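You operate a simulated robot arm through the tools that you are given. There is no shell and no other tool.

The job below is to be done with a simulated two-armed robot. You get a single attempt, and the scene is never put back.

Task
Put the M20 brown carton from the top of the red bench in the red scrap tray and the M12 brown carton on the blue card. Pull the adapter drawer open. The order is free. Set down upright: brown carton.

It is judged by the outcome, as a careful person would: the job done as asked, and still so three seconds after it is handed in. It fails if anything else is knocked over, pushed out of place, dropped, spilled or broken.

Robot
Two 7-joint arms with two-finger parallel grippers on one trunk, on a base that drives. Base frame: it is fixed to the floor where the robot stands at the start and does not move with it; the origin is under the middle of the robot, x ahead of it, y to its left, z up. Lengths are in m, angles in rad, forces in N, time in s.
The left shoulder is at the start at [0.02, 0.17, 1.178], the right one opposite. With the tool pointing down near the work surface each hand reaches from about 0.2 to 0.68 m from the robot's upright axis, wherever it stands, measured 20 degrees to its own side. Places, roughly: adapter drawer [8.4, -9.4, 0.3]; red scrap tray (19x14 cm) [-1.1, 1.78, 0.86]. Payload 3.8 kg a hand.
The tool frame of a hand sits at the grasp point between the pads (the TCP): z along the fingers, y along the line on which they close. The tips reach 0.03 m beyond it. Largest opening 0.11 m; finger width 0.02, thickness 0.01; the body of the gripper, 0.048 by 0.112 m, starts 0.055 m behind the TCP.
Orientation is told as [roll, pitch, yaw] about the base's x, y, z axes, in that order, counted from this pose: with the fingers straight down and closing along the base's y, the tool's x points along the base's -x, its y along +y and its z along -z.

Tools
- The arms move only by the tool drive_tool. It takes "left_motion", "right_motion" or both (then of equal length, played together; a hand with none holds still); each is a list of rows, each an object (a shift or turn left out is 0, a gripper value left out holds the last) with "dp": the shift along the base's x, y, z in m, a list of three; "rotation": the turn, a rotation vector about the base's x, y, z in rad, a list of three; "fingers": the finger opening in m, from 0 to 0.11. In form: [{"dp": [dx, dy, dz], "rotation": [rx, ry, rz], "fingers": fingers}, ...]. A call has 1 to 20 rows; each row shifts and turns the commanded pose from where the row before left it. A row lasts 0.2 s, in which the tool goes at most 0.05 m and 0.15 rad; a call with a longer step from one row to the next is refused whole, and so is a gripper value outside its range. Where a pose cannot be reached the arm comes as near as it can. A force on the tool above 40 N (or 10 N above the force at the start of the call, whichever is more), or a blocked arm, ends the call early, and 0.2 s more pass. The fingers move at their own pace (about 0.072 m/s each) and stop on an object; they squeeze with about 43 N. The grip force told is the motor's: it shows also when the fingers shut on nothing. Time passes only in rows, and 0.2 s behind the last, so rows that do not move let the fingers close. The reply holds the time, the measured pose of the TCP, the force on the tool along the base axes, the opening and the grip force, in the units named above and with some noise, with the torque about the TCP (base axes, N m) and any sound that the robot's microphone picked up, and new pictures: "views" is both (left out), scene, wrist or none (wrist: the cameras of the hands that moved).
- Cameras (640 x 400 px; columns grow to the right, rows downward): "scene" is now at [0.1106, -0.0016, 1.3339]; the picture's right is [-0.02, -1.00, 0.00], its down [-0.52, 0.01, -0.86] and it looks along [0.86, -0.02, -0.52] (base axes); focal length 265 px, centre (320, 200). "left" rides on the left gripper at [0.072, -0.017, -0.103] in its tool frame; the picture's right is [0.23, 0.97, 0.00], its down [-0.76, 0.18, -0.62] and it looks along [-0.61, 0.14, 0.78] (tool axes); focal length 222 px, centre (320, 200). "right" rides on the right gripper at [0.072, 0.017, -0.103] in its tool frame; the picture's right is [-0.23, 0.97, 0.00], its down [-0.76, -0.18, -0.62] and it looks along [-0.61, -0.14, 0.78] (tool axes); focal length 222 px, centre (320, 200). There is no depth. A picture from a camera that has moved, and an enlarged one, comes with that camera's place and axes in the base frame and with its lens.
- move_column(by): slides the trunk up (or, below 0, down) by that many m; the arms and the scene camera ride with it, the base frame stays. It gives what a move gives, with no picture.
- roll_base(legs): drives the robot by 1 to 6 legs, each [ahead, turn to the left] in m and rad, along the robot's own axes; the way and the turn of a leg run together, so that a leg with both is an arc; at most 1.5 m and 3.142 rad a leg. The arms and the cameras ride along, it lands a little off, and it stops where it bumps. It gives what a move gives, and a new picture of the scene camera.
- aim_head(pan, tilt): turns the head with the scene camera to pan (to the left, within 1.396 rad either way) and tilt (down, from -0.506 to 1.204), counted from straight ahead of the robot. It gives what a move gives, and a new picture of the scene camera.
- zoom(camera, box): a new picture of the part [left, top, right, bottom] of that camera's present view, enlarged. No time passes.
- finish_job(): hands the job in; it is judged then, once.

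Places have to be worked out from the pictures, the camera data and where the tool is seen. Open the grippers and draw the arms clear of the work before you hand the job in, unless the task says otherwise.

The tools are called as a command line: name --argument value ..., lists and objects as JSON in quotes. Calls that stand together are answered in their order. drive_tool: Moves the arms, as the interface text tells. Its arguments: {"type":"object","properties":{"left_motion":{"type":"array"},"right_motion":{"type":"array"},"views":{"type":"string","enum":["both","scene","wrist","none"]}},"required":[]} The other tools are called the same way: move_column (by) slides the trunk up or down; roll_base (legs) drives the base; aim_head (pan, tilt) turns the head that bears the scene camera; zoom (camera, box) takes an enlarged picture of a part of a camera's view; finish_job () hands the job in.

At the start:

```text
time: 0.0
left_ee_pos: [0.4722, 0.1211, 1.1135]
left_ee_rot: [0.001, 0.0, 0.002]
left_contact_force: [0.3, -0.8, 0.3]
left_wrist_torque: [0.0, 0.0, -0.02]
left_width: 0.1101
left_gripper_force: 0.1
right_ee_pos: [0.4015, -0.256, 1.0966]
right_ee_rot: [0.001, 0.0, 0.0]
right_contact_force: [0.2, -0.1, -0.5]
right_wrist_torque: [0.03, -0.02, 0.01]
right_width: 0.11
right_gripper_force: 0.1
trunk travel left (down, up): [-0.275, 0.295]
robot x, y, heading: [0.0014, -0.0029, -0.006]
head pan, tilt: [-0.023, 0.543]
```

scene: 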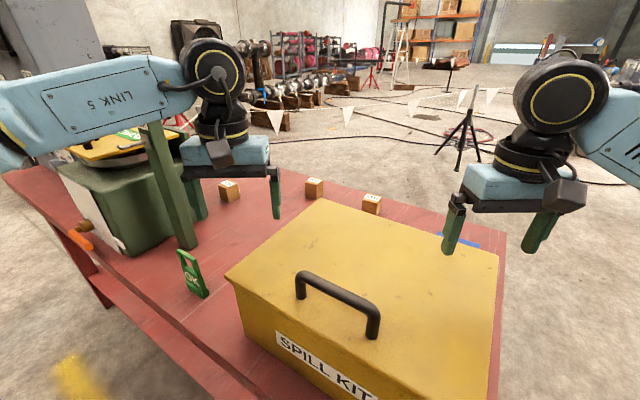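
right: 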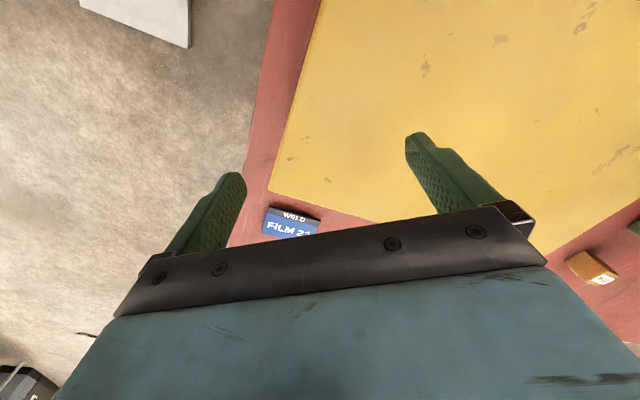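
left: 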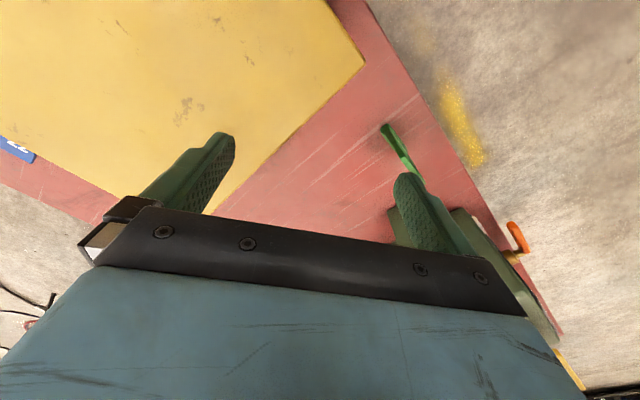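

I see a red bench with a spill-kit box and three small brown cartons behind it. I'll zoom in to read their labels and look at the surroundings.

zoom --camera "scene" --box '[200, 160, 400, 285]'

zoom --camera "scene" --box '[400, 200, 560, 300]'

zoom --camera "scene" --box '[0, 100, 320, 300]'

```text
3.20 times, centred on (300, 222) of scene
camera zoom: at [0.1106, -0.0016, 1.3339], right [-0.02, -1.0, 0.0], down [-0.52, 0.01, -0.86], along [0.86, -0.02, -0.52], focal length 849 px, centre (384, 128)
```

zoom: 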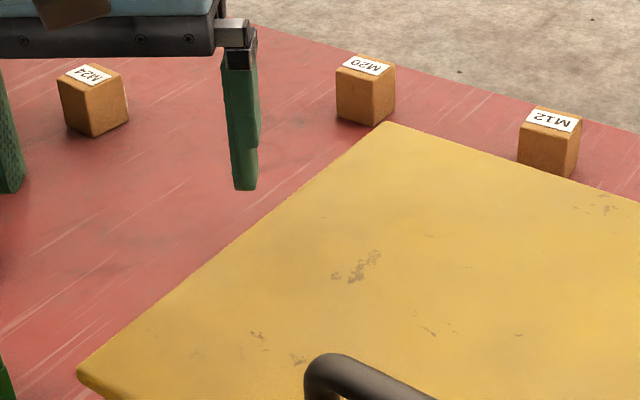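

```text
4.00 times, centred on (480, 250) of scene
camera zoom: at [0.1106, -0.0016, 1.3339], right [-0.02, -1.0, 0.0], down [-0.52, 0.01, -0.86], along [0.86, -0.02, -0.52], focal length 1061 px, centre (-320, 0)
```

zoom: 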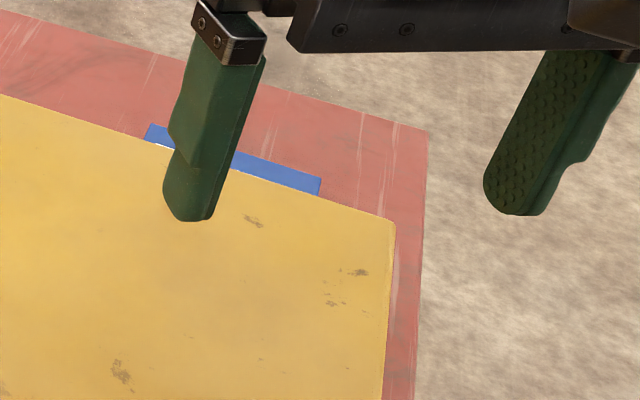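

```text
2.00 times, centred on (160, 200) of scene
camera zoom: at [0.1106, -0.0016, 1.3339], right [-0.02, -1.0, 0.0], down [-0.52, 0.01, -0.86], along [0.86, -0.02, -0.52], focal length 530 px, centre (640, 200)
```

zoom: 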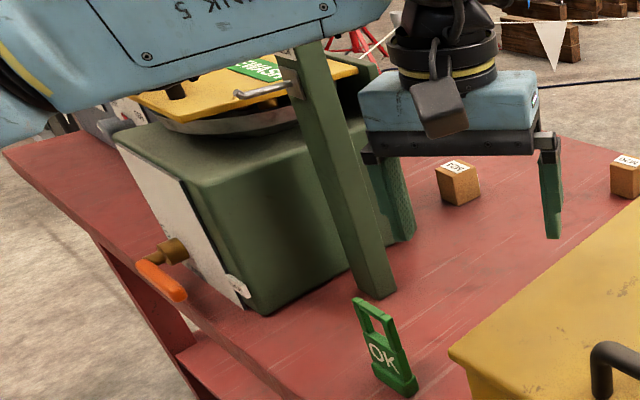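

Triangulating the scene and right wrist views, the bench top is at z≈0.855. M20 is near (0.94, 0.00), M12 near (0.83, -0.18), and the blue card near (0.65, -0.39). The bench runs obliquely to the robot, so I'll look around before planning any driving.

aim_head --pan 1.39 --tilt 0.4

aim_head --pan -1.39 --tilt 0.5

aim_head --pan -0.8 --tilt 0.3

aim_head --pan 0.0 --tilt 0.1

aim_head --pan -0.4 --tilt 0.9

```text
time: 1.5
left_ee_pos: [0.4721, 0.1205, 1.1127]
left_ee_rot: [-0.001, -0.001, 0.001]
left_contact_force: [1.0, -0.7, 0.4]
left_wrist_torque: [0.0, 0.01, -0.04]
left_width: 0.1102
left_gripper_force: 0.2
right_ee_pos: [0.4022, -0.2547, 1.0954]
right_ee_rot: [0.001, 0.0, 0.001]
right_contact_force: [0.2, -1.1, -0.1]
right_wrist_torque: [0.02, 0.02, 0.05]
right_width: 0.1101
right_gripper_force: 0.1
trunk travel left (down, up): [-0.275, 0.295]
robot x, y, heading: [-0.0019, -0.0011, 0.004]
head pan, tilt: [1.389, 0.4]
camera scene: at [0.0375, 0.0916, 1.347], right [0.98, -0.18, 0.0], down [-0.07, -0.38, -0.92], along [0.17, 0.91, -0.39], focal length 265 px, centre (320, 200)
```

scene: 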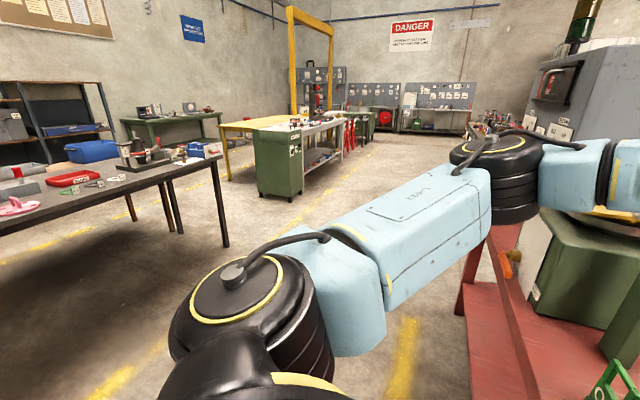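

```text
time: 4.0
left_ee_pos: [0.4712, 0.12, 1.1134]
left_ee_rot: [0.0, -0.001, 0.001]
left_contact_force: [0.0, 0.3, -0.4]
left_wrist_torque: [0.01, -0.02, 0.0]
left_width: 0.1099
left_gripper_force: 0.0
right_ee_pos: [0.4009, -0.2544, 1.0954]
right_ee_rot: [-0.001, 0.001, 0.003]
right_contact_force: [0.2, -0.7, 0.8]
right_wrist_torque: [-0.03, 0.0, 0.01]
right_width: 0.1099
right_gripper_force: 0.1
trunk travel left (down, up): [-0.275, 0.295]
robot x, y, heading: [-0.0008, -0.0009, -0.001]
head pan, tilt: [-1.389, 0.499]
camera scene: at [0.0372, -0.089, 1.3379], right [-0.98, -0.18, 0.0], down [-0.09, 0.47, -0.88], along [0.16, -0.86, -0.48], focal length 265 px, centre (320, 200)
```

scene: 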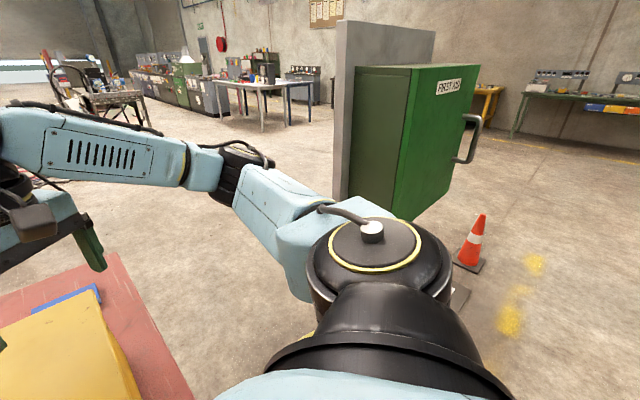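

```text
time: 5.0
left_ee_pos: [0.4723, 0.1215, 1.1131]
left_ee_rot: [-0.001, 0.0, 0.002]
left_contact_force: [-0.7, 0.4, 0.0]
left_wrist_torque: [-0.03, 0.01, -0.02]
left_width: 0.11
left_gripper_force: 0.0
right_ee_pos: [0.4019, -0.255, 1.0974]
right_ee_rot: [0.001, -0.001, 0.0]
right_contact_force: [0.3, 0.5, 0.1]
right_wrist_torque: [-0.02, 0.04, 0.0]
right_width: 0.1101
right_gripper_force: 0.0
trunk travel left (down, up): [-0.275, 0.295]
robot x, y, heading: [0.0024, 0.0018, 0.002]
head pan, tilt: [-0.799, 0.3]
camera scene: at [0.0857, -0.0665, 1.3563], right [-0.72, -0.7, 0.0], down [-0.21, 0.21, -0.96], along [0.67, -0.69, -0.3], focal length 265 px, centre (320, 200)
```

scene: 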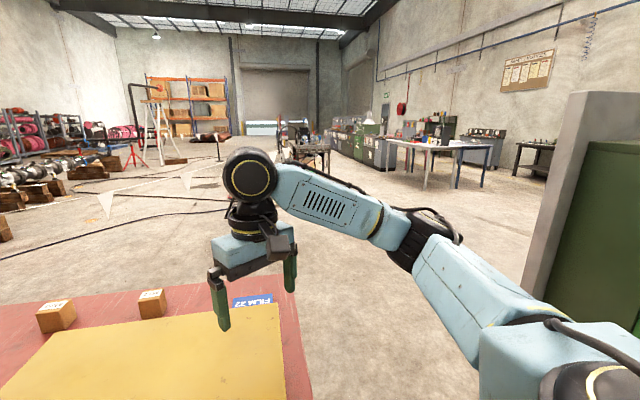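

```text
time: 6.1
left_ee_pos: [0.4711, 0.1209, 1.1127]
left_ee_rot: [-0.001, 0.0, 0.003]
left_contact_force: [0.6, 0.5, 0.9]
left_wrist_torque: [0.0, 0.01, -0.02]
left_width: 0.11
left_gripper_force: 0.2
right_ee_pos: [0.4027, -0.2543, 1.0955]
right_ee_rot: [0.001, 0.0, 0.002]
right_contact_force: [0.8, 0.4, 0.2]
right_wrist_torque: [0.0, 0.02, 0.02]
right_width: 0.11
right_gripper_force: 0.1
trunk travel left (down, up): [-0.275, 0.295]
robot x, y, heading: [0.0039, -0.0033, 0.001]
head pan, tilt: [0.0, 0.099]
camera scene: at [0.1127, 0.0004, 1.3749], right [0.0, -1.0, 0.0], down [-0.1, 0.0, -0.99], along [0.99, 0.0, -0.1], focal length 265 px, centre (320, 200)
```

scene: 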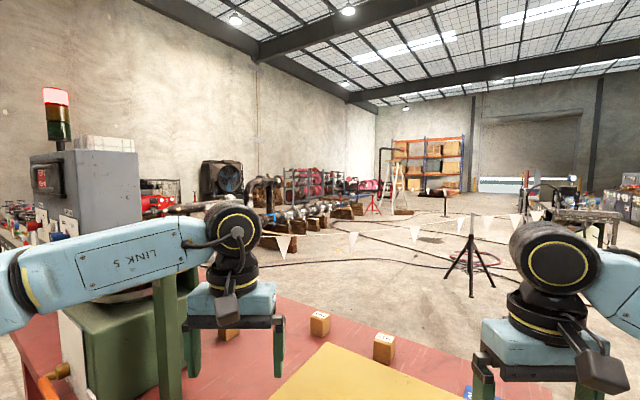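

```text
time: 7.2
left_ee_pos: [0.471, 0.1208, 1.1135]
left_ee_rot: [0.0, 0.0, 0.004]
left_contact_force: [0.2, -0.4, 0.3]
left_wrist_torque: [0.01, 0.0, 0.02]
left_width: 0.11
left_gripper_force: 0.1
right_ee_pos: [0.4009, -0.2559, 1.0966]
right_ee_rot: [0.001, 0.002, 0.003]
right_contact_force: [-0.3, 0.6, -0.8]
right_wrist_torque: [0.02, 0.02, 0.02]
right_width: 0.1102
right_gripper_force: 0.1
trunk travel left (down, up): [-0.275, 0.295]
robot x, y, heading: [-0.0022, -0.002, -0.001]
head pan, tilt: [-0.4, 0.901]
camera scene: at [0.0903, -0.0288, 1.3041], right [-0.39, -0.92, 0.0], down [-0.72, 0.3, -0.62], along [0.57, -0.24, -0.78], focal length 265 px, centre (320, 200)
```

scene: 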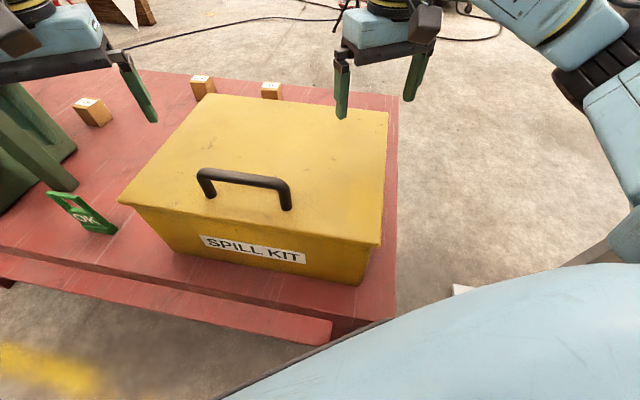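

The red tray sits on the dark table behind-left of the robot, and the cartons are best reached from the far side of the bench. I'll raise the trunk so the hands clear the box, then look at the floor around me.

move_column --by 0.28

aim_head --pan -1.39 --tilt 0.8

aim_head --pan -0.9 --tilt 0.8

aim_head --pan -0.1 --tilt 0.75

aim_head --pan 1.39 --tilt 0.7

```text
time: 10.1
left_ee_pos: [0.4721, 0.1212, 1.3935]
left_ee_rot: [0.002, 0.0, 0.001]
left_contact_force: [-0.4, -0.4, 0.8]
left_wrist_torque: [-0.02, -0.03, -0.02]
left_width: 0.11
left_gripper_force: 0.1
right_ee_pos: [0.4008, -0.2548, 1.3758]
right_ee_rot: [-0.001, 0.0, 0.002]
right_contact_force: [0.2, 0.4, -0.4]
right_wrist_torque: [-0.04, 0.0, 0.0]
right_width: 0.1102
right_gripper_force: 0.0
trunk travel left (down, up): [-0.555, 0.015]
robot x, y, heading: [-0.0024, 0.002, -0.005]
head pan, tilt: [-0.4, 0.901]
```

```text
time: 11.3
left_ee_pos: [0.4719, 0.1205, 1.3934]
left_ee_rot: [0.0, -0.001, 0.004]
left_contact_force: [-0.1, 0.1, -0.1]
left_wrist_torque: [-0.01, 0.02, 0.02]
left_width: 0.1099
left_gripper_force: 0.1
right_ee_pos: [0.4016, -0.2544, 1.3748]
right_ee_rot: [0.0, 0.0, 0.002]
right_contact_force: [0.1, 0.2, -0.8]
right_wrist_torque: [-0.06, 0.02, -0.05]
right_width: 0.1102
right_gripper_force: 0.1
trunk travel left (down, up): [-0.555, 0.015]
robot x, y, heading: [0.0003, 0.0014, -0.004]
head pan, tilt: [-1.389, 0.799]
camera scene: at [0.0353, -0.0788, 1.5919], right [-0.98, -0.18, 0.0], down [-0.13, 0.71, -0.7], along [0.13, -0.69, -0.72], focal length 265 px, centre (320, 200)
```

scene: 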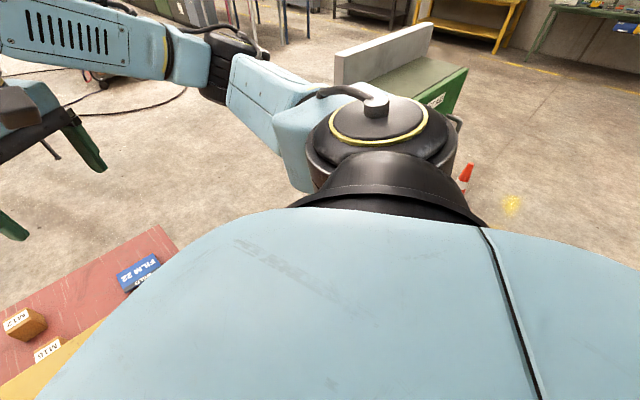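

```text
time: 12.3
left_ee_pos: [0.4723, 0.1208, 1.3936]
left_ee_rot: [0.001, -0.001, 0.003]
left_contact_force: [0.1, 0.2, -0.8]
left_wrist_torque: [-0.03, 0.0, 0.01]
left_width: 0.1101
left_gripper_force: 0.0
right_ee_pos: [0.4015, -0.254, 1.3757]
right_ee_rot: [0.0, -0.001, 0.002]
right_contact_force: [-0.3, -0.5, -0.8]
right_wrist_torque: [0.02, -0.05, 0.03]
right_width: 0.11
right_gripper_force: 0.1
trunk travel left (down, up): [-0.555, 0.015]
robot x, y, heading: [-0.0012, -0.0002, 0.001]
head pan, tilt: [-0.901, 0.799]
camera scene: at [0.0707, -0.0628, 1.5919], right [-0.78, -0.62, 0.0], down [-0.44, 0.56, -0.7], along [0.43, -0.55, -0.72], focal length 265 px, centre (320, 200)
```

scene: 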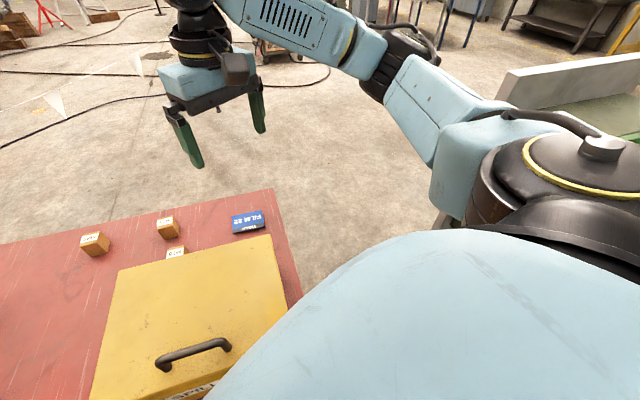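

```text
time: 13.4
left_ee_pos: [0.4714, 0.1197, 1.3944]
left_ee_rot: [-0.002, 0.0, 0.001]
left_contact_force: [-0.3, 0.4, 0.6]
left_wrist_torque: [0.0, 0.02, 0.02]
left_width: 0.11
left_gripper_force: 0.1
right_ee_pos: [0.4018, -0.2556, 1.3768]
right_ee_rot: [0.001, 0.0, 0.002]
right_contact_force: [-0.5, -0.1, -0.4]
right_wrist_torque: [0.02, 0.03, 0.02]
right_width: 0.1103
right_gripper_force: 0.2
trunk travel left (down, up): [-0.555, 0.015]
robot x, y, heading: [-0.002, 0.0056, -0.002]
head pan, tilt: [-0.099, 0.75]
camera scene: at [0.1032, -0.0078, 1.5959], right [-0.1, -0.99, 0.0], down [-0.68, 0.07, -0.73], along [0.73, -0.07, -0.68], focal length 265 px, centre (320, 200)
```

scene: 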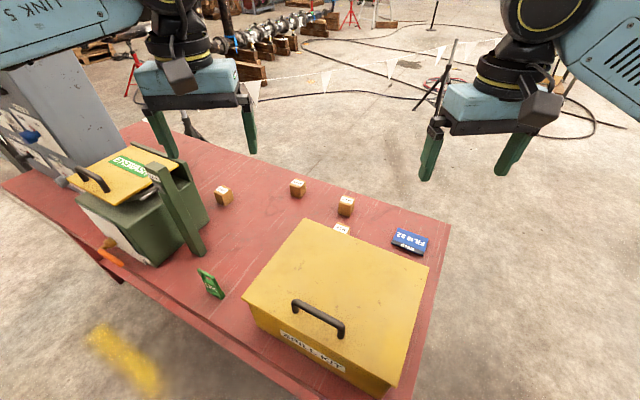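

```text
time: 15.0
left_ee_pos: [0.4718, 0.1205, 1.3938]
left_ee_rot: [-0.001, 0.0, 0.0]
left_contact_force: [-0.3, -0.1, -0.6]
left_wrist_torque: [-0.01, -0.02, 0.03]
left_width: 0.11
left_gripper_force: 0.0
right_ee_pos: [0.4014, -0.2547, 1.376]
right_ee_rot: [-0.001, 0.0, 0.001]
right_contact_force: [-0.4, 0.7, 0.3]
right_wrist_torque: [0.01, 0.0, 0.0]
right_width: 0.1102
right_gripper_force: 0.1
trunk travel left (down, up): [-0.555, 0.015]
robot x, y, heading: [-0.0004, -0.0017, 0.001]
head pan, tilt: [1.389, 0.7]
camera scene: at [0.0361, 0.084, 1.6002], right [0.98, -0.18, 0.0], down [-0.12, -0.63, -0.76], along [0.14, 0.75, -0.64], focal length 265 px, centre (320, 200)
```

scene: 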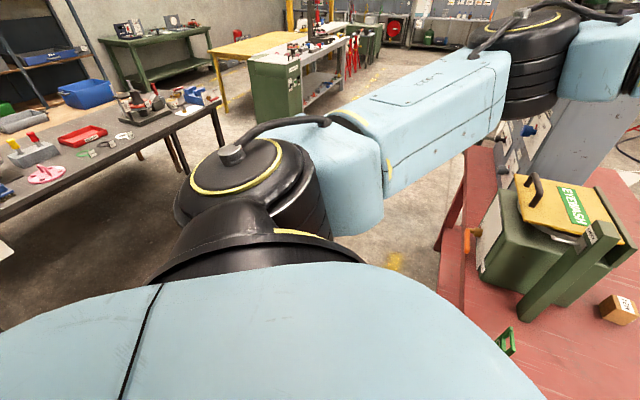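

From higher up I see a fourth carton (M16) hidden behind the box. I'll aim at the work area again and zoom on the labels and the blue item.

aim_head --pan -0.3 --tilt 0.75

zoom --camera "scene" --box '[170, 150, 410, 300]'

zoom --camera "scene" --box '[300, 200, 396, 260]'

```text
time: 16.7
left_ee_pos: [0.4727, 0.1214, 1.3931]
left_ee_rot: [0.0, 0.0, 0.004]
left_contact_force: [-0.3, -0.6, 0.6]
left_wrist_torque: [-0.02, -0.01, -0.01]
left_width: 0.1101
left_gripper_force: 0.0
right_ee_pos: [0.4015, -0.2557, 1.3758]
right_ee_rot: [0.001, 0.001, 0.001]
right_contact_force: [0.1, 0.6, -0.2]
right_wrist_torque: [0.03, 0.0, 0.0]
right_width: 0.1099
right_gripper_force: 0.0
trunk travel left (down, up): [-0.555, 0.015]
robot x, y, heading: [-0.0047, -0.0028, 0.001]
head pan, tilt: [-0.3, 0.75]
camera scene: at [0.0999, -0.0239, 1.5959], right [-0.3, -0.96, 0.0], down [-0.65, 0.2, -0.73], along [0.7, -0.22, -0.68], focal length 265 px, centre (320, 200)
```

scene: 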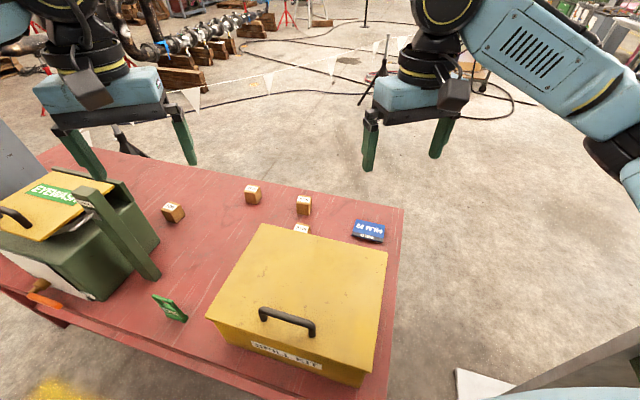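

```text
2.67 times, centred on (290, 225) of scene
camera zoom: at [0.0999, -0.0239, 1.5959], right [-0.3, -0.96, 0.0], down [-0.65, 0.2, -0.73], along [0.7, -0.22, -0.68], focal length 707 px, centre (400, 133)
```

zoom: 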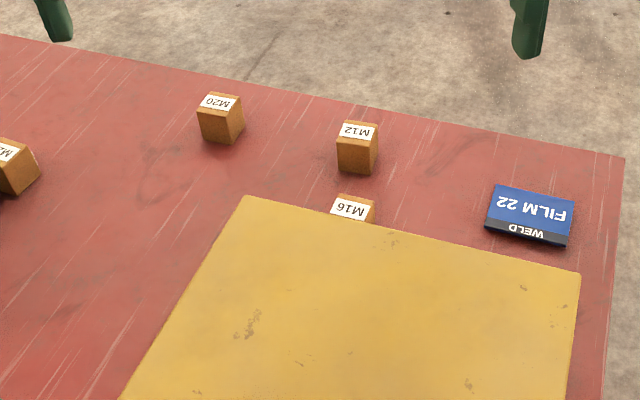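

```text
6.67 times, centred on (348, 230) of scene
camera zoom: at [0.0999, -0.0239, 1.5959], right [-0.3, -0.96, 0.0], down [-0.65, 0.2, -0.73], along [0.7, -0.22, -0.68], focal length 1768 px, centre (133, 0)
```

zoom: 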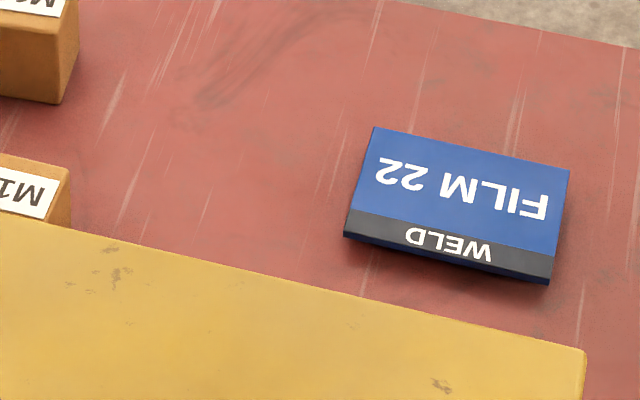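

The bench top holds M24, M20, M12, M16, the spill kit, the film box, an OK tag and an eyewash unit. A first-aid stand closes off the right end, so I'll back away a little, turn right along the corridor and check the way as I go.

roll_base --legs '[[-0.25, 0.0], [0.0, -0.5]]'

aim_head --pan -1.39 --tilt 0.5

```text
time: 19.9
left_ee_pos: [0.2273, -0.114, 1.3937]
left_ee_rot: [0.001, 0.0, -0.486]
left_contact_force: [-0.5, -0.6, -0.4]
left_wrist_torque: [-0.02, 0.01, -0.01]
left_width: 0.1103
left_gripper_force: 0.1
right_ee_pos: [-0.0097, -0.4128, 1.3759]
right_ee_rot: [0.0, -0.001, -0.486]
right_contact_force: [-0.6, 0.7, -0.7]
right_wrist_torque: [-0.03, 0.0, -0.04]
right_width: 0.1096
right_gripper_force: 0.0
trunk travel left (down, up): [-0.555, 0.015]
robot x, y, heading: [-0.2444, -0.0018, -0.488]
head pan, tilt: [-0.3, 0.75]
camera scene: at [-0.169, -0.0678, 1.5959], right [-0.71, -0.71, 0.0], down [-0.48, 0.48, -0.73], along [0.52, -0.52, -0.68], focal length 265 px, centre (320, 200)
```

scene: 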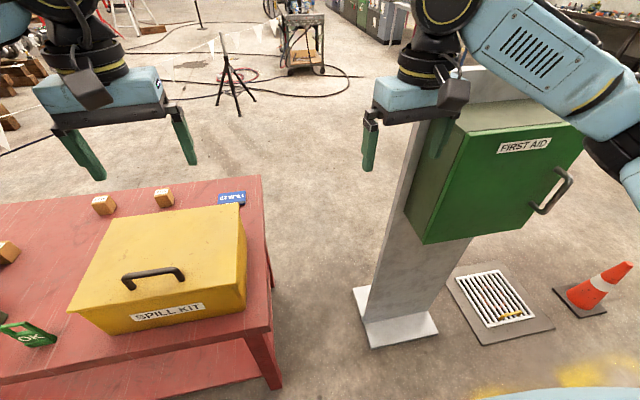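

```text
time: 21.2
left_ee_pos: [0.2283, -0.1135, 1.3929]
left_ee_rot: [0.002, 0.0, -0.487]
left_contact_force: [-0.5, 0.2, -0.2]
left_wrist_torque: [0.02, 0.02, 0.0]
left_width: 0.1099
left_gripper_force: 0.0
right_ee_pos: [-0.0112, -0.4133, 1.3769]
right_ee_rot: [-0.001, -0.001, -0.485]
right_contact_force: [-0.8, 0.7, 0.2]
right_wrist_torque: [-0.03, 0.0, 0.0]
right_width: 0.1103
right_gripper_force: 0.0
trunk travel left (down, up): [-0.555, 0.015]
robot x, y, heading: [-0.2452, 0.0002, -0.482]
head pan, tilt: [-1.389, 0.499]
camera scene: at [-0.2548, -0.0957, 1.6179], right [-0.95, 0.3, 0.0], down [0.14, 0.46, -0.88], along [-0.26, -0.84, -0.48], focal length 265 px, centre (320, 200)
```

scene: 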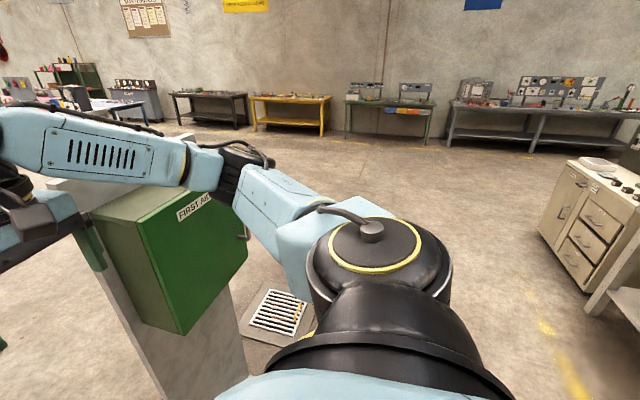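

The way behind is now visible: there's a first-aid stand, a drain grate and a cone on the right. I'll swing around them through the open corridor.

roll_base --legs '[[0.0, -2.11], [0.9, 0.0], [0.0, 0.45]]'

aim_head --pan 0.5 --tilt 0.5

aim_head --pan 1.2 --tilt 0.5

```text
time: 32.5
left_ee_pos: [-1.2761, -0.8278, 1.3941]
left_ee_rot: [0.0, 0.0, -2.264]
left_contact_force: [0.0, 0.0, -0.5]
left_wrist_torque: [0.01, 0.03, 0.03]
left_width: 0.11
left_gripper_force: 0.1
right_ee_pos: [-1.5192, -0.5336, 1.3759]
right_ee_rot: [0.001, -0.001, -2.263]
right_contact_force: [-0.2, 0.5, -0.2]
right_wrist_torque: [0.03, 0.01, 0.02]
right_width: 0.11
right_gripper_force: 0.0
trunk travel left (down, up): [-0.555, 0.015]
robot x, y, heading: [-1.0675, -0.3874, -2.264]
head pan, tilt: [-1.389, 0.499]
camera scene: at [-1.1585, -0.3596, 1.6179], right [0.49, 0.87, 0.0], down [0.42, -0.23, -0.88], along [-0.76, 0.43, -0.48], focal length 265 px, centre (320, 200)
```

scene: 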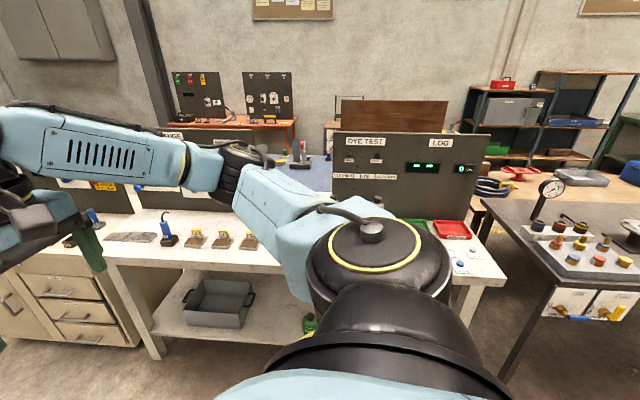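

```text
time: 34.4
left_ee_pos: [-1.2752, -0.8282, 1.3944]
left_ee_rot: [-0.001, 0.0, -2.264]
left_contact_force: [0.0, 0.7, 1.4]
left_wrist_torque: [0.03, -0.01, 0.01]
left_width: 0.11
left_gripper_force: 0.1
right_ee_pos: [-1.5184, -0.5331, 1.377]
right_ee_rot: [-0.001, 0.0, -2.264]
right_contact_force: [-0.7, 0.5, 0.4]
right_wrist_torque: [-0.01, 0.01, 0.02]
right_width: 0.11
right_gripper_force: 0.0
trunk travel left (down, up): [-0.555, 0.015]
robot x, y, heading: [-1.067, -0.3892, -2.261]
head pan, tilt: [0.499, 0.499]
camera scene: at [-1.0972, -0.4933, 1.6179], right [-0.98, 0.2, 0.0], down [0.09, 0.47, -0.88], along [-0.17, -0.86, -0.48], focal length 265 px, centre (320, 200)
```

scene: 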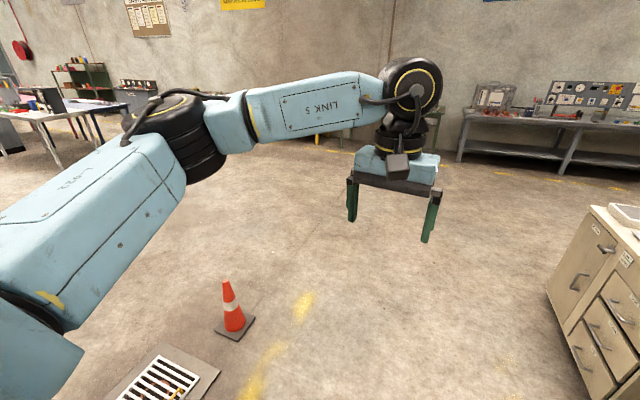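

```text
time: 35.5
left_ee_pos: [-1.2756, -0.828, 1.3932]
left_ee_rot: [0.002, -0.002, -2.265]
left_contact_force: [0.4, 0.2, 0.2]
left_wrist_torque: [-0.01, 0.0, 0.01]
left_width: 0.1099
left_gripper_force: 0.0
right_ee_pos: [-1.518, -0.5331, 1.3762]
right_ee_rot: [-0.001, 0.0, -2.265]
right_contact_force: [0.0, -0.8, 0.2]
right_wrist_torque: [0.0, -0.03, -0.02]
right_width: 0.1102
right_gripper_force: 0.0
trunk travel left (down, up): [-0.555, 0.015]
robot x, y, heading: [-1.0657, -0.388, -2.269]
head pan, tilt: [1.201, 0.499]
camera scene: at [-1.0355, -0.4837, 1.6179], right [-0.88, -0.48, 0.0], down [-0.23, 0.42, -0.88], along [0.42, -0.77, -0.48], focal length 265 px, centre (320, 200)
```

scene: 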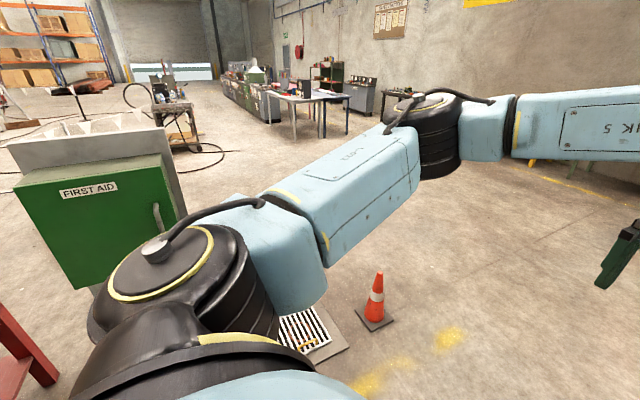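

The robot is at (-1.07, -0.39) and the cone is at (-0.76, -1.74) beside the drain. I'll circle wide of them: down, then across below the cone.

roll_base --legs '[[0.0, 0.41], [1.1, 0.0], [1.1, 0.0], [0.0, 1.85]]'

aim_head --pan 0.3 --tilt 0.6

```text
time: 52.1
left_ee_pos: [-1.1835, -2.377, 1.3948]
left_ee_rot: [0.0, 0.0, 0.049]
left_contact_force: [0.0, -0.4, 0.0]
left_wrist_torque: [-0.01, 0.02, -0.04]
left_width: 0.1097
left_gripper_force: 0.0
right_ee_pos: [-1.2354, -2.7559, 1.3766]
right_ee_rot: [0.0, 0.002, 0.053]
right_contact_force: [-0.4, 0.2, 0.3]
right_wrist_torque: [0.01, 0.02, 0.01]
right_width: 0.11
right_gripper_force: 0.0
trunk travel left (down, up): [-0.555, 0.015]
robot x, y, heading: [-1.6468, -2.5212, 0.047]
head pan, tilt: [1.201, 0.499]
camera scene: at [-1.5996, -2.4333, 1.6179], right [0.95, -0.31, 0.0], down [-0.15, -0.45, -0.88], along [0.28, 0.83, -0.48], focal length 265 px, centre (320, 200)
```

scene: 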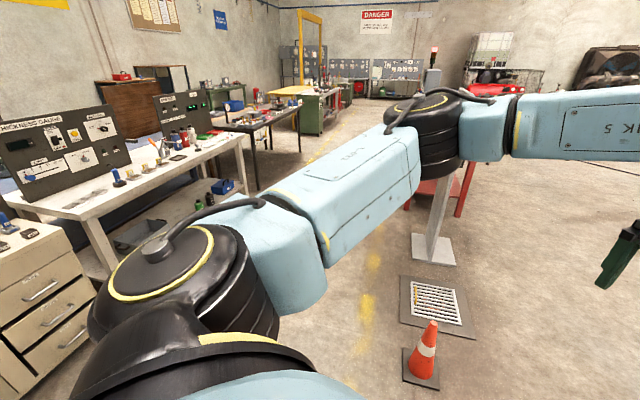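

```text
time: 53.3
left_ee_pos: [-1.1832, -2.3767, 1.3947]
left_ee_rot: [0.0, 0.0, 0.053]
left_contact_force: [0.6, 0.2, -0.6]
left_wrist_torque: [0.03, 0.02, 0.03]
left_width: 0.1101
left_gripper_force: 0.1
right_ee_pos: [-1.2356, -2.7565, 1.3765]
right_ee_rot: [-0.001, 0.001, 0.051]
right_contact_force: [1.5, 0.0, -0.1]
right_wrist_torque: [0.01, -0.03, -0.01]
right_width: 0.1097
right_gripper_force: 0.0
trunk travel left (down, up): [-0.555, 0.015]
robot x, y, heading: [-1.6495, -2.5225, 0.051]
head pan, tilt: [0.3, 0.6]
camera scene: at [-1.5452, -2.4893, 1.6088], right [0.34, -0.94, 0.0], down [-0.53, -0.19, -0.83], along [0.77, 0.28, -0.56], focal length 265 px, centre (320, 200)
```

scene: 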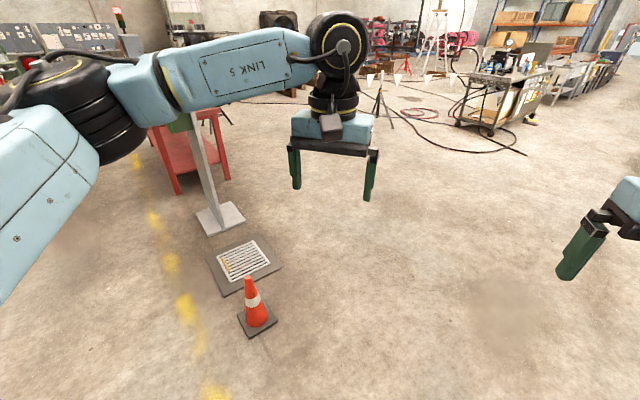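

The floor ahead is clear. I'll cross beneath the cone and then head up toward the far side of the bench.

roll_base --legs '[[1.15, 0.0], [1.15, 0.0], [0.0, 1.15]]'

```text
time: 67.6
left_ee_pos: [0.7338, -1.856, 1.393]
left_ee_rot: [0.0, 0.0, 1.199]
left_contact_force: [1.0, 0.1, 0.1]
left_wrist_torque: [-0.01, 0.0, 0.0]
left_width: 0.1101
left_gripper_force: 0.1
right_ee_pos: [1.0592, -2.0574, 1.3763]
right_ee_rot: [0.001, 0.001, 1.204]
right_contact_force: [-0.2, 0.0, -0.5]
right_wrist_torque: [0.02, 0.0, 0.0]
right_width: 0.1098
right_gripper_force: 0.0
trunk travel left (down, up): [-0.555, 0.015]
robot x, y, heading: [0.6759, -2.3381, 1.202]
head pan, tilt: [0.3, 0.6]
camera scene: at [0.6888, -2.2303, 1.6088], right [1.0, -0.07, 0.0], down [-0.04, -0.56, -0.83], along [0.06, 0.82, -0.56], focal length 265 px, centre (320, 200)
```

scene: 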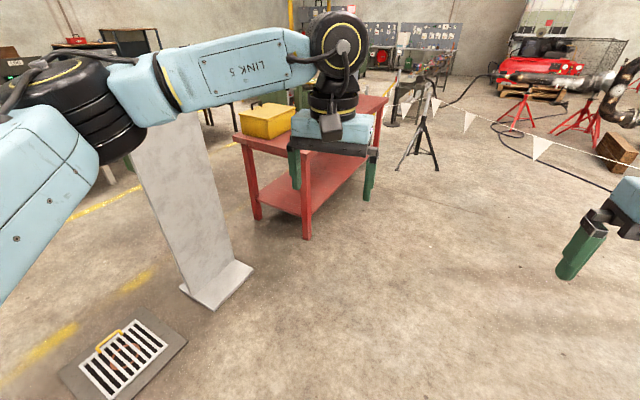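

The bench and its far side are visible, with a tripod and bunting well beyond. I'll drive up to about (1.36, -0.57) and turn to face the bench.

roll_base --legs '[[0.95, 0.0], [0.95, 0.0], [0.0, 1.351]]'

aim_head --pan 0.0 --tilt 0.8

```text
time: 80.5
left_ee_pos: [0.8688, -0.4197, 1.3933]
left_ee_rot: [0.0, 0.0, 2.599]
left_contact_force: [0.5, -0.1, -1.0]
left_wrist_torque: [-0.01, 0.0, -0.02]
left_width: 0.11
left_gripper_force: 0.1
right_ee_pos: [1.124, -0.1345, 1.3759]
right_ee_rot: [0.0, 0.0, 2.598]
right_contact_force: [0.5, -0.2, -0.2]
right_wrist_torque: [0.0, -0.01, 0.01]
right_width: 0.1098
right_gripper_force: 0.0
trunk travel left (down, up): [-0.555, 0.015]
robot x, y, heading: [1.3343, -0.5629, 2.596]
head pan, tilt: [0.3, 0.6]
camera scene: at [1.2308, -0.5276, 1.6088], right [0.24, 0.97, 0.0], down [0.55, -0.14, -0.83], along [-0.8, 0.2, -0.56], focal length 265 px, centre (320, 200)
```

scene: 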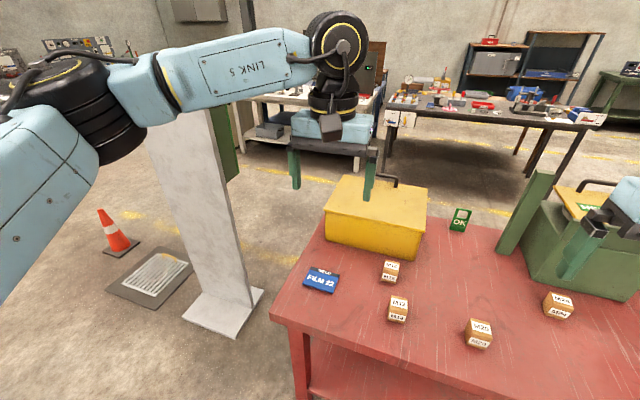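

```text
time: 81.3
left_ee_pos: [0.869, -0.4188, 1.394]
left_ee_rot: [-0.001, 0.0, 2.598]
left_contact_force: [0.6, -0.3, 0.4]
left_wrist_torque: [0.0, 0.0, -0.02]
left_width: 0.1097
left_gripper_force: 0.1
right_ee_pos: [1.1237, -0.1334, 1.3757]
right_ee_rot: [-0.001, -0.001, 2.598]
right_contact_force: [0.1, -0.5, -0.7]
right_wrist_torque: [0.03, -0.01, 0.0]
right_width: 0.11
right_gripper_force: 0.2
trunk travel left (down, up): [-0.555, 0.015]
robot x, y, heading: [1.3346, -0.5604, 2.598]
head pan, tilt: [0.0, 0.799]
camera scene: at [1.2477, -0.5071, 1.592], right [0.52, 0.86, 0.0], down [0.61, -0.37, -0.7], along [-0.6, 0.36, -0.72], focal length 265 px, centre (320, 200)
```

scene: 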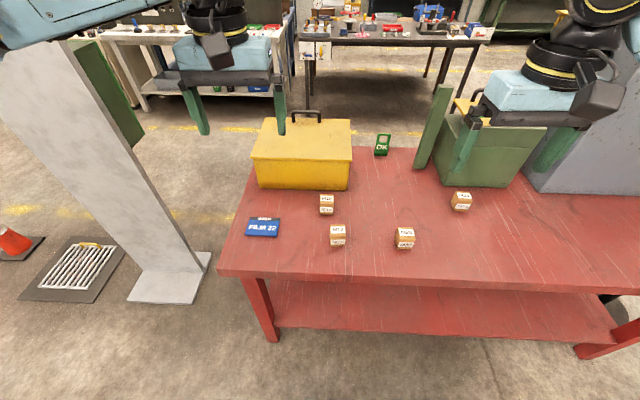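

I now face the bench squarely with all four cartons in view. Zooming to verify labels and the blue item.

zoom --camera "scene" --box '[220, 165, 500, 265]'

zoom --camera "scene" --box '[310, 185, 430, 260]'

zoom --camera "scene" --box '[230, 200, 310, 250]'

```text
2.29 times, centred on (360, 215) of scene
camera zoom: at [1.2477, -0.5071, 1.592], right [0.52, 0.86, 0.0], down [0.61, -0.37, -0.7], along [-0.6, 0.36, -0.72], focal length 606 px, centre (229, 166)
```

zoom: 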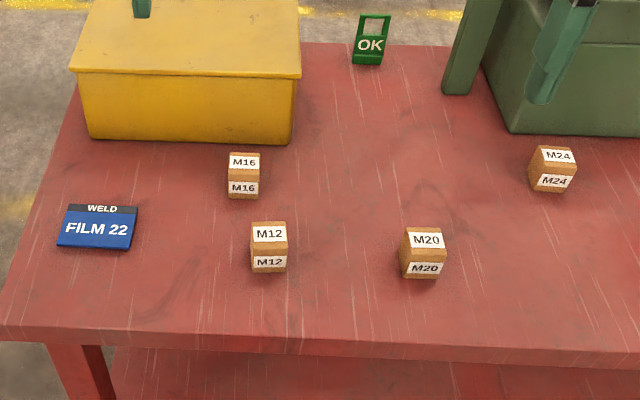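

```text
5.33 times, centred on (370, 222) of scene
camera zoom: at [1.2477, -0.5071, 1.592], right [0.52, 0.86, 0.0], down [0.61, -0.37, -0.7], along [-0.6, 0.36, -0.72], focal length 1414 px, centre (53, 80)
```

zoom: 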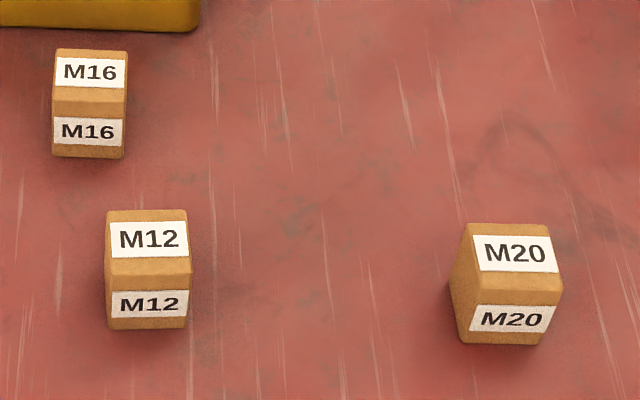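

```text
8.00 times, centred on (270, 225) of scene
camera zoom: at [1.2477, -0.5071, 1.592], right [0.52, 0.86, 0.0], down [0.61, -0.37, -0.7], along [-0.6, 0.36, -0.72], focal length 2122 px, centre (720, 0)
```

zoom: 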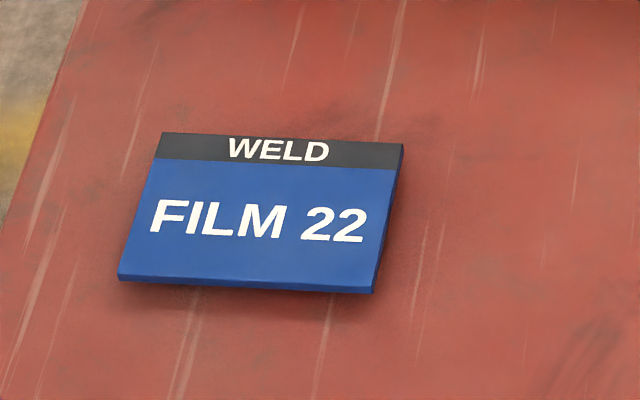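

The blue card is the thin "WELD FILM 22" card, about 11×8 cm, centred near (0.648, -0.378). M12 is at about (0.826, -0.186) and M20 at about (0.947, -0.002), both ~5 cm cubes. I'll move 0.12 m closer and lower the trunk.

roll_base --legs '[[0.12, 0.0]]'

move_column --by -0.26

drive_tool --left_motion '[{"dp": [0, 0, 0]}]' --right_motion '[{"dp": [0, 0, 0]}]'

```text
time: 82.5
left_ee_pos: [0.7711, -0.3578, 1.3937]
left_ee_rot: [0.001, -0.001, 2.595]
left_contact_force: [-0.1, -0.6, 0.7]
left_wrist_torque: [0.02, -0.02, 0.0]
left_width: 0.1098
left_gripper_force: 0.1
right_ee_pos: [1.0263, -0.0733, 1.377]
right_ee_rot: [0.001, 0.001, 2.594]
right_contact_force: [0.0, -0.2, -0.3]
right_wrist_torque: [0.01, 0.02, 0.0]
right_width: 0.1101
right_gripper_force: 0.0
trunk travel left (down, up): [-0.555, 0.015]
robot x, y, heading: [1.2352, -0.5004, 2.595]
head pan, tilt: [0.0, 0.799]
camera scene: at [1.1492, -0.4469, 1.5921], right [0.52, 0.85, 0.0], down [0.61, -0.37, -0.7], along [-0.6, 0.36, -0.72], focal length 265 px, centre (320, 200)
```

scene: 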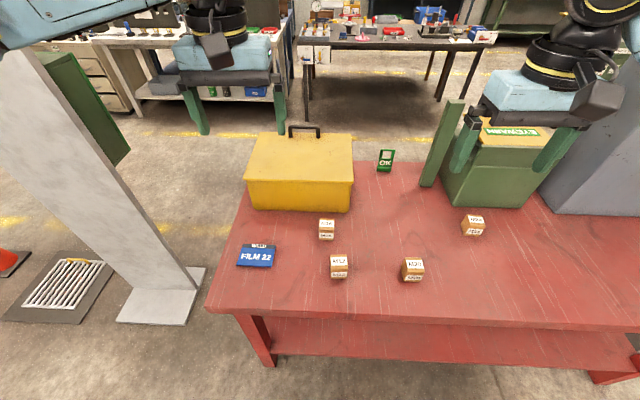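

```text
time: 85.2
left_ee_pos: [0.7695, -0.3574, 1.1342]
left_ee_rot: [0.001, -0.001, 2.596]
left_contact_force: [0.0, -0.2, -0.7]
left_wrist_torque: [0.0, 0.01, -0.03]
left_width: 0.1099
left_gripper_force: 0.0
right_ee_pos: [1.0244, -0.0731, 1.1159]
right_ee_rot: [-0.001, 0.0, 2.597]
right_contact_force: [0.4, 1.0, -0.1]
right_wrist_torque: [0.03, 0.02, 0.0]
right_width: 0.1099
right_gripper_force: 0.0
trunk travel left (down, up): [-0.295, 0.275]
robot x, y, heading: [1.2368, -0.5032, 2.593]
head pan, tilt: [0.0, 0.799]
```

```text
time: 85.6
left_ee_pos: [0.77, -0.3567, 1.1336]
left_ee_rot: [0.0, 0.001, 2.595]
left_contact_force: [-0.3, 0.7, 0.7]
left_wrist_torque: [0.04, 0.03, 0.0]
left_width: 0.1102
left_gripper_force: 0.1
right_ee_pos: [1.0264, -0.0735, 1.1151]
right_ee_rot: [0.0, 0.001, 2.595]
right_contact_force: [0.4, 0.6, -0.6]
right_wrist_torque: [0.0, 0.0, -0.01]
right_width: 0.1099
right_gripper_force: 0.0
trunk travel left (down, up): [-0.295, 0.275]
robot x, y, heading: [1.2348, -0.501, 2.592]
head pan, tilt: [0.0, 0.799]
camera scene: at [1.1483, -0.4464, 1.332], right [0.52, 0.85, 0.0], down [0.61, -0.37, -0.7], along [-0.6, 0.36, -0.72], focal length 265 px, centre (320, 200)
camera right: at [1.0785, -0.1241, 1.2199], right [-0.7, -0.71, 0.0], down [-0.56, 0.55, 0.62], along [-0.44, 0.44, -0.78], focal length 222 px, centre (320, 200)
camera left: at [0.8403, -0.3808, 1.2373], right [-0.31, -0.95, 0.0], down [-0.74, 0.24, 0.62], along [-0.59, 0.2, -0.78], focal length 222 px, centre (320, 200)
```

scene: 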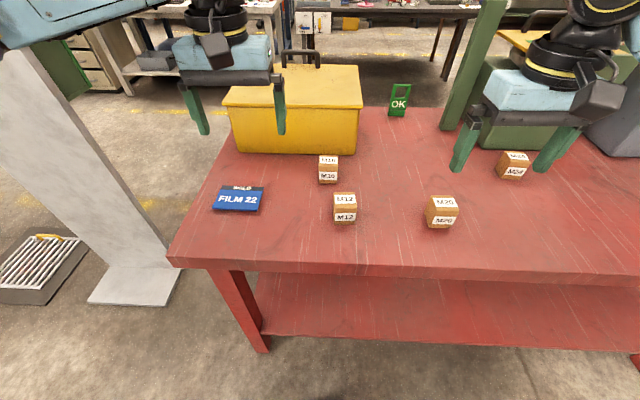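
right: 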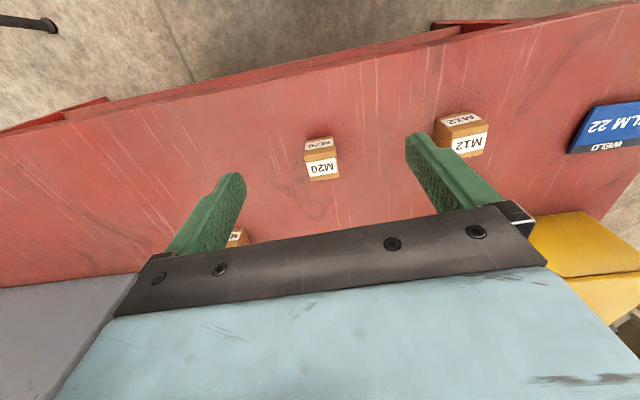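
left: 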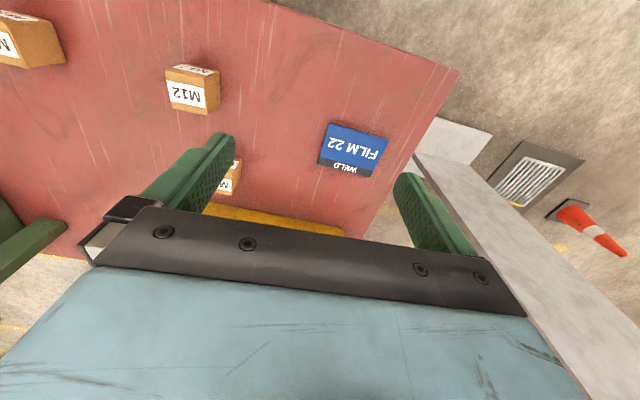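

The left wrist view agrees that M12 is at about (0.824, -0.183). I'll move the left hand above it, coming down partway, and check alignment.

drive_tool --left_motion '[{"dp": [0.0108, 0.0347, 0]}, {"dp": [0.0108, 0.0347, 0]}, {"dp": [0.0108, 0.0347, -0.02]}, {"dp": [0.0108, 0.0347, -0.03]}, {"dp": [0.0108, 0.0347, -0.03]}, {"dp": [0, 0, -0.03]}, {"dp": [0, 0, 0]}]'

zoom --camera "scene" --box '[270, 130, 470, 255]'

```text
time: 87.2
left_ee_pos: [0.8192, -0.1834, 1.0234]
left_ee_rot: [-0.001, -0.002, 2.595]
left_contact_force: [-0.4, -0.1, -0.2]
left_wrist_torque: [0.01, 0.02, 0.02]
left_width: 0.1098
left_gripper_force: 0.0
right_ee_pos: [1.0261, -0.0728, 1.1158]
right_ee_rot: [0.0, 0.001, 2.595]
right_contact_force: [-0.1, 0.1, -0.1]
right_wrist_torque: [-0.01, 0.0, -0.01]
right_width: 0.1101
right_gripper_force: 0.1
trunk travel left (down, up): [-0.295, 0.275]
robot x, y, heading: [1.2367, -0.5008, 2.593]
head pan, tilt: [0.0, 0.799]
camera scene: at [1.1488, -0.446, 1.332], right [0.52, 0.85, 0.0], down [0.61, -0.37, -0.7], along [-0.6, 0.36, -0.72], focal length 265 px, centre (320, 200)
camera left: at [0.8901, -0.2081, 1.1269], right [-0.31, -0.95, 0.0], down [-0.74, 0.24, 0.62], along [-0.59, 0.2, -0.78], focal length 222 px, centre (320, 200)
```

scene: 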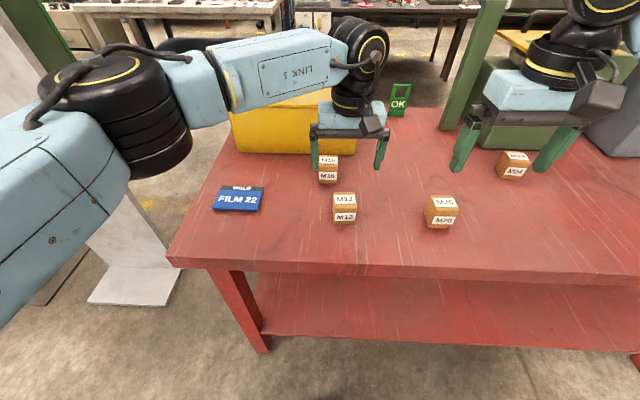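
left: 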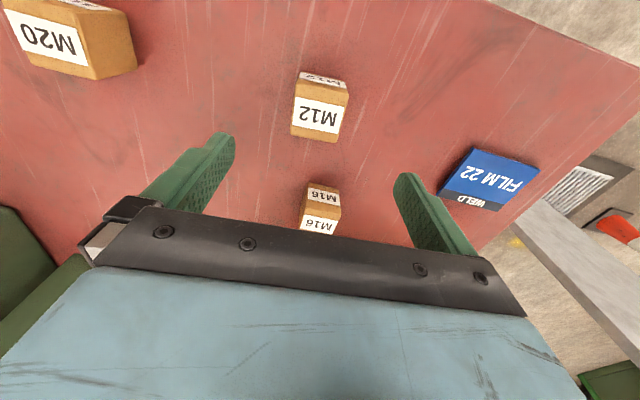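

```text
3.20 times, centred on (370, 192) of scene
camera zoom: at [1.1488, -0.446, 1.332], right [0.52, 0.85, 0.0], down [0.61, -0.37, -0.7], along [-0.6, 0.36, -0.72], focal length 849 px, centre (160, 224)
```

zoom: 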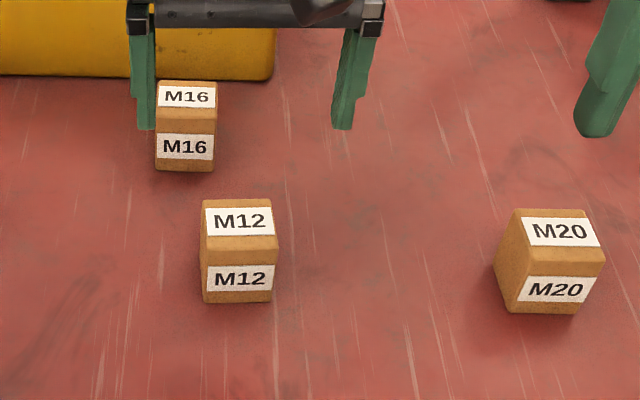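

M12 is centred under the left hand at about (0.823, -0.184). I'm descending to z≈0.893, which leaves the tips just above the bench, then closing.

drive_tool --left_motion '[{"dp": [0.004, -0.001, -0.04]}, {"dp": [0, 0, -0.04]}, {"dp": [0, 0, -0.03]}, {"dp": [0, 0, -0.018]}, {"dp": [0, 0, 0]}]'

```text
time: 88.4
left_ee_pos: [0.8277, -0.1866, 0.8964]
left_ee_rot: [0.0, 0.0, 2.596]
left_contact_force: [-0.6, -0.2, 0.4]
left_wrist_torque: [-0.01, 0.02, -0.02]
left_width: 0.1098
left_gripper_force: 0.0
right_ee_pos: [1.025, -0.073, 1.1162]
right_ee_rot: [0.001, 0.0, 2.596]
right_contact_force: [-0.6, 0.3, -0.5]
right_wrist_torque: [0.02, 0.0, -0.03]
right_width: 0.11
right_gripper_force: 0.0
trunk travel left (down, up): [-0.295, 0.275]
robot x, y, heading: [1.2319, -0.5003, 2.592]
head pan, tilt: [0.0, 0.799]
camera scene: at [1.1483, -0.4464, 1.332], right [0.52, 0.85, 0.0], down [0.61, -0.37, -0.7], along [-0.6, 0.36, -0.72], focal length 265 px, centre (320, 200)
camera left: at [0.8986, -0.2092, 1.0003], right [-0.31, -0.95, 0.0], down [-0.74, 0.24, 0.62], along [-0.59, 0.19, -0.78], focal length 222 px, centre (320, 200)
```

scene: 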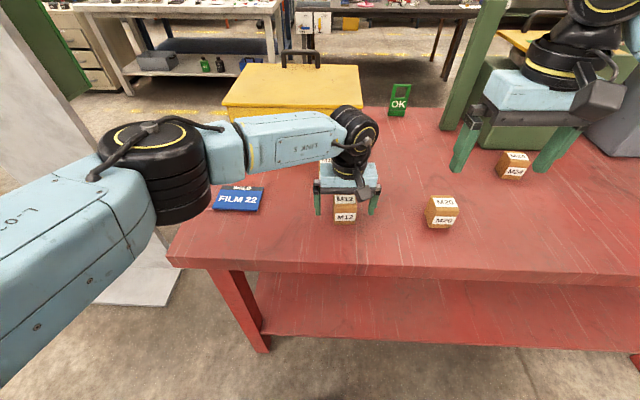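
left: 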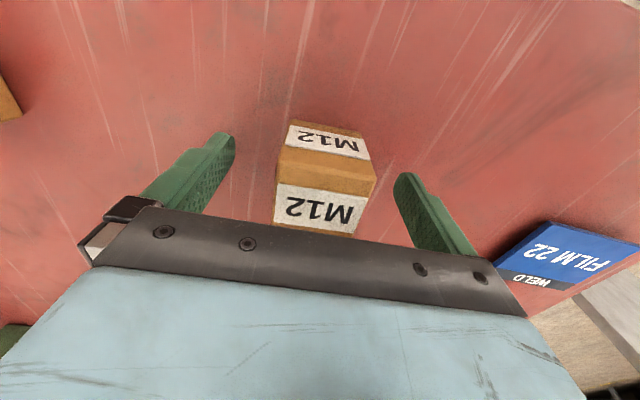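

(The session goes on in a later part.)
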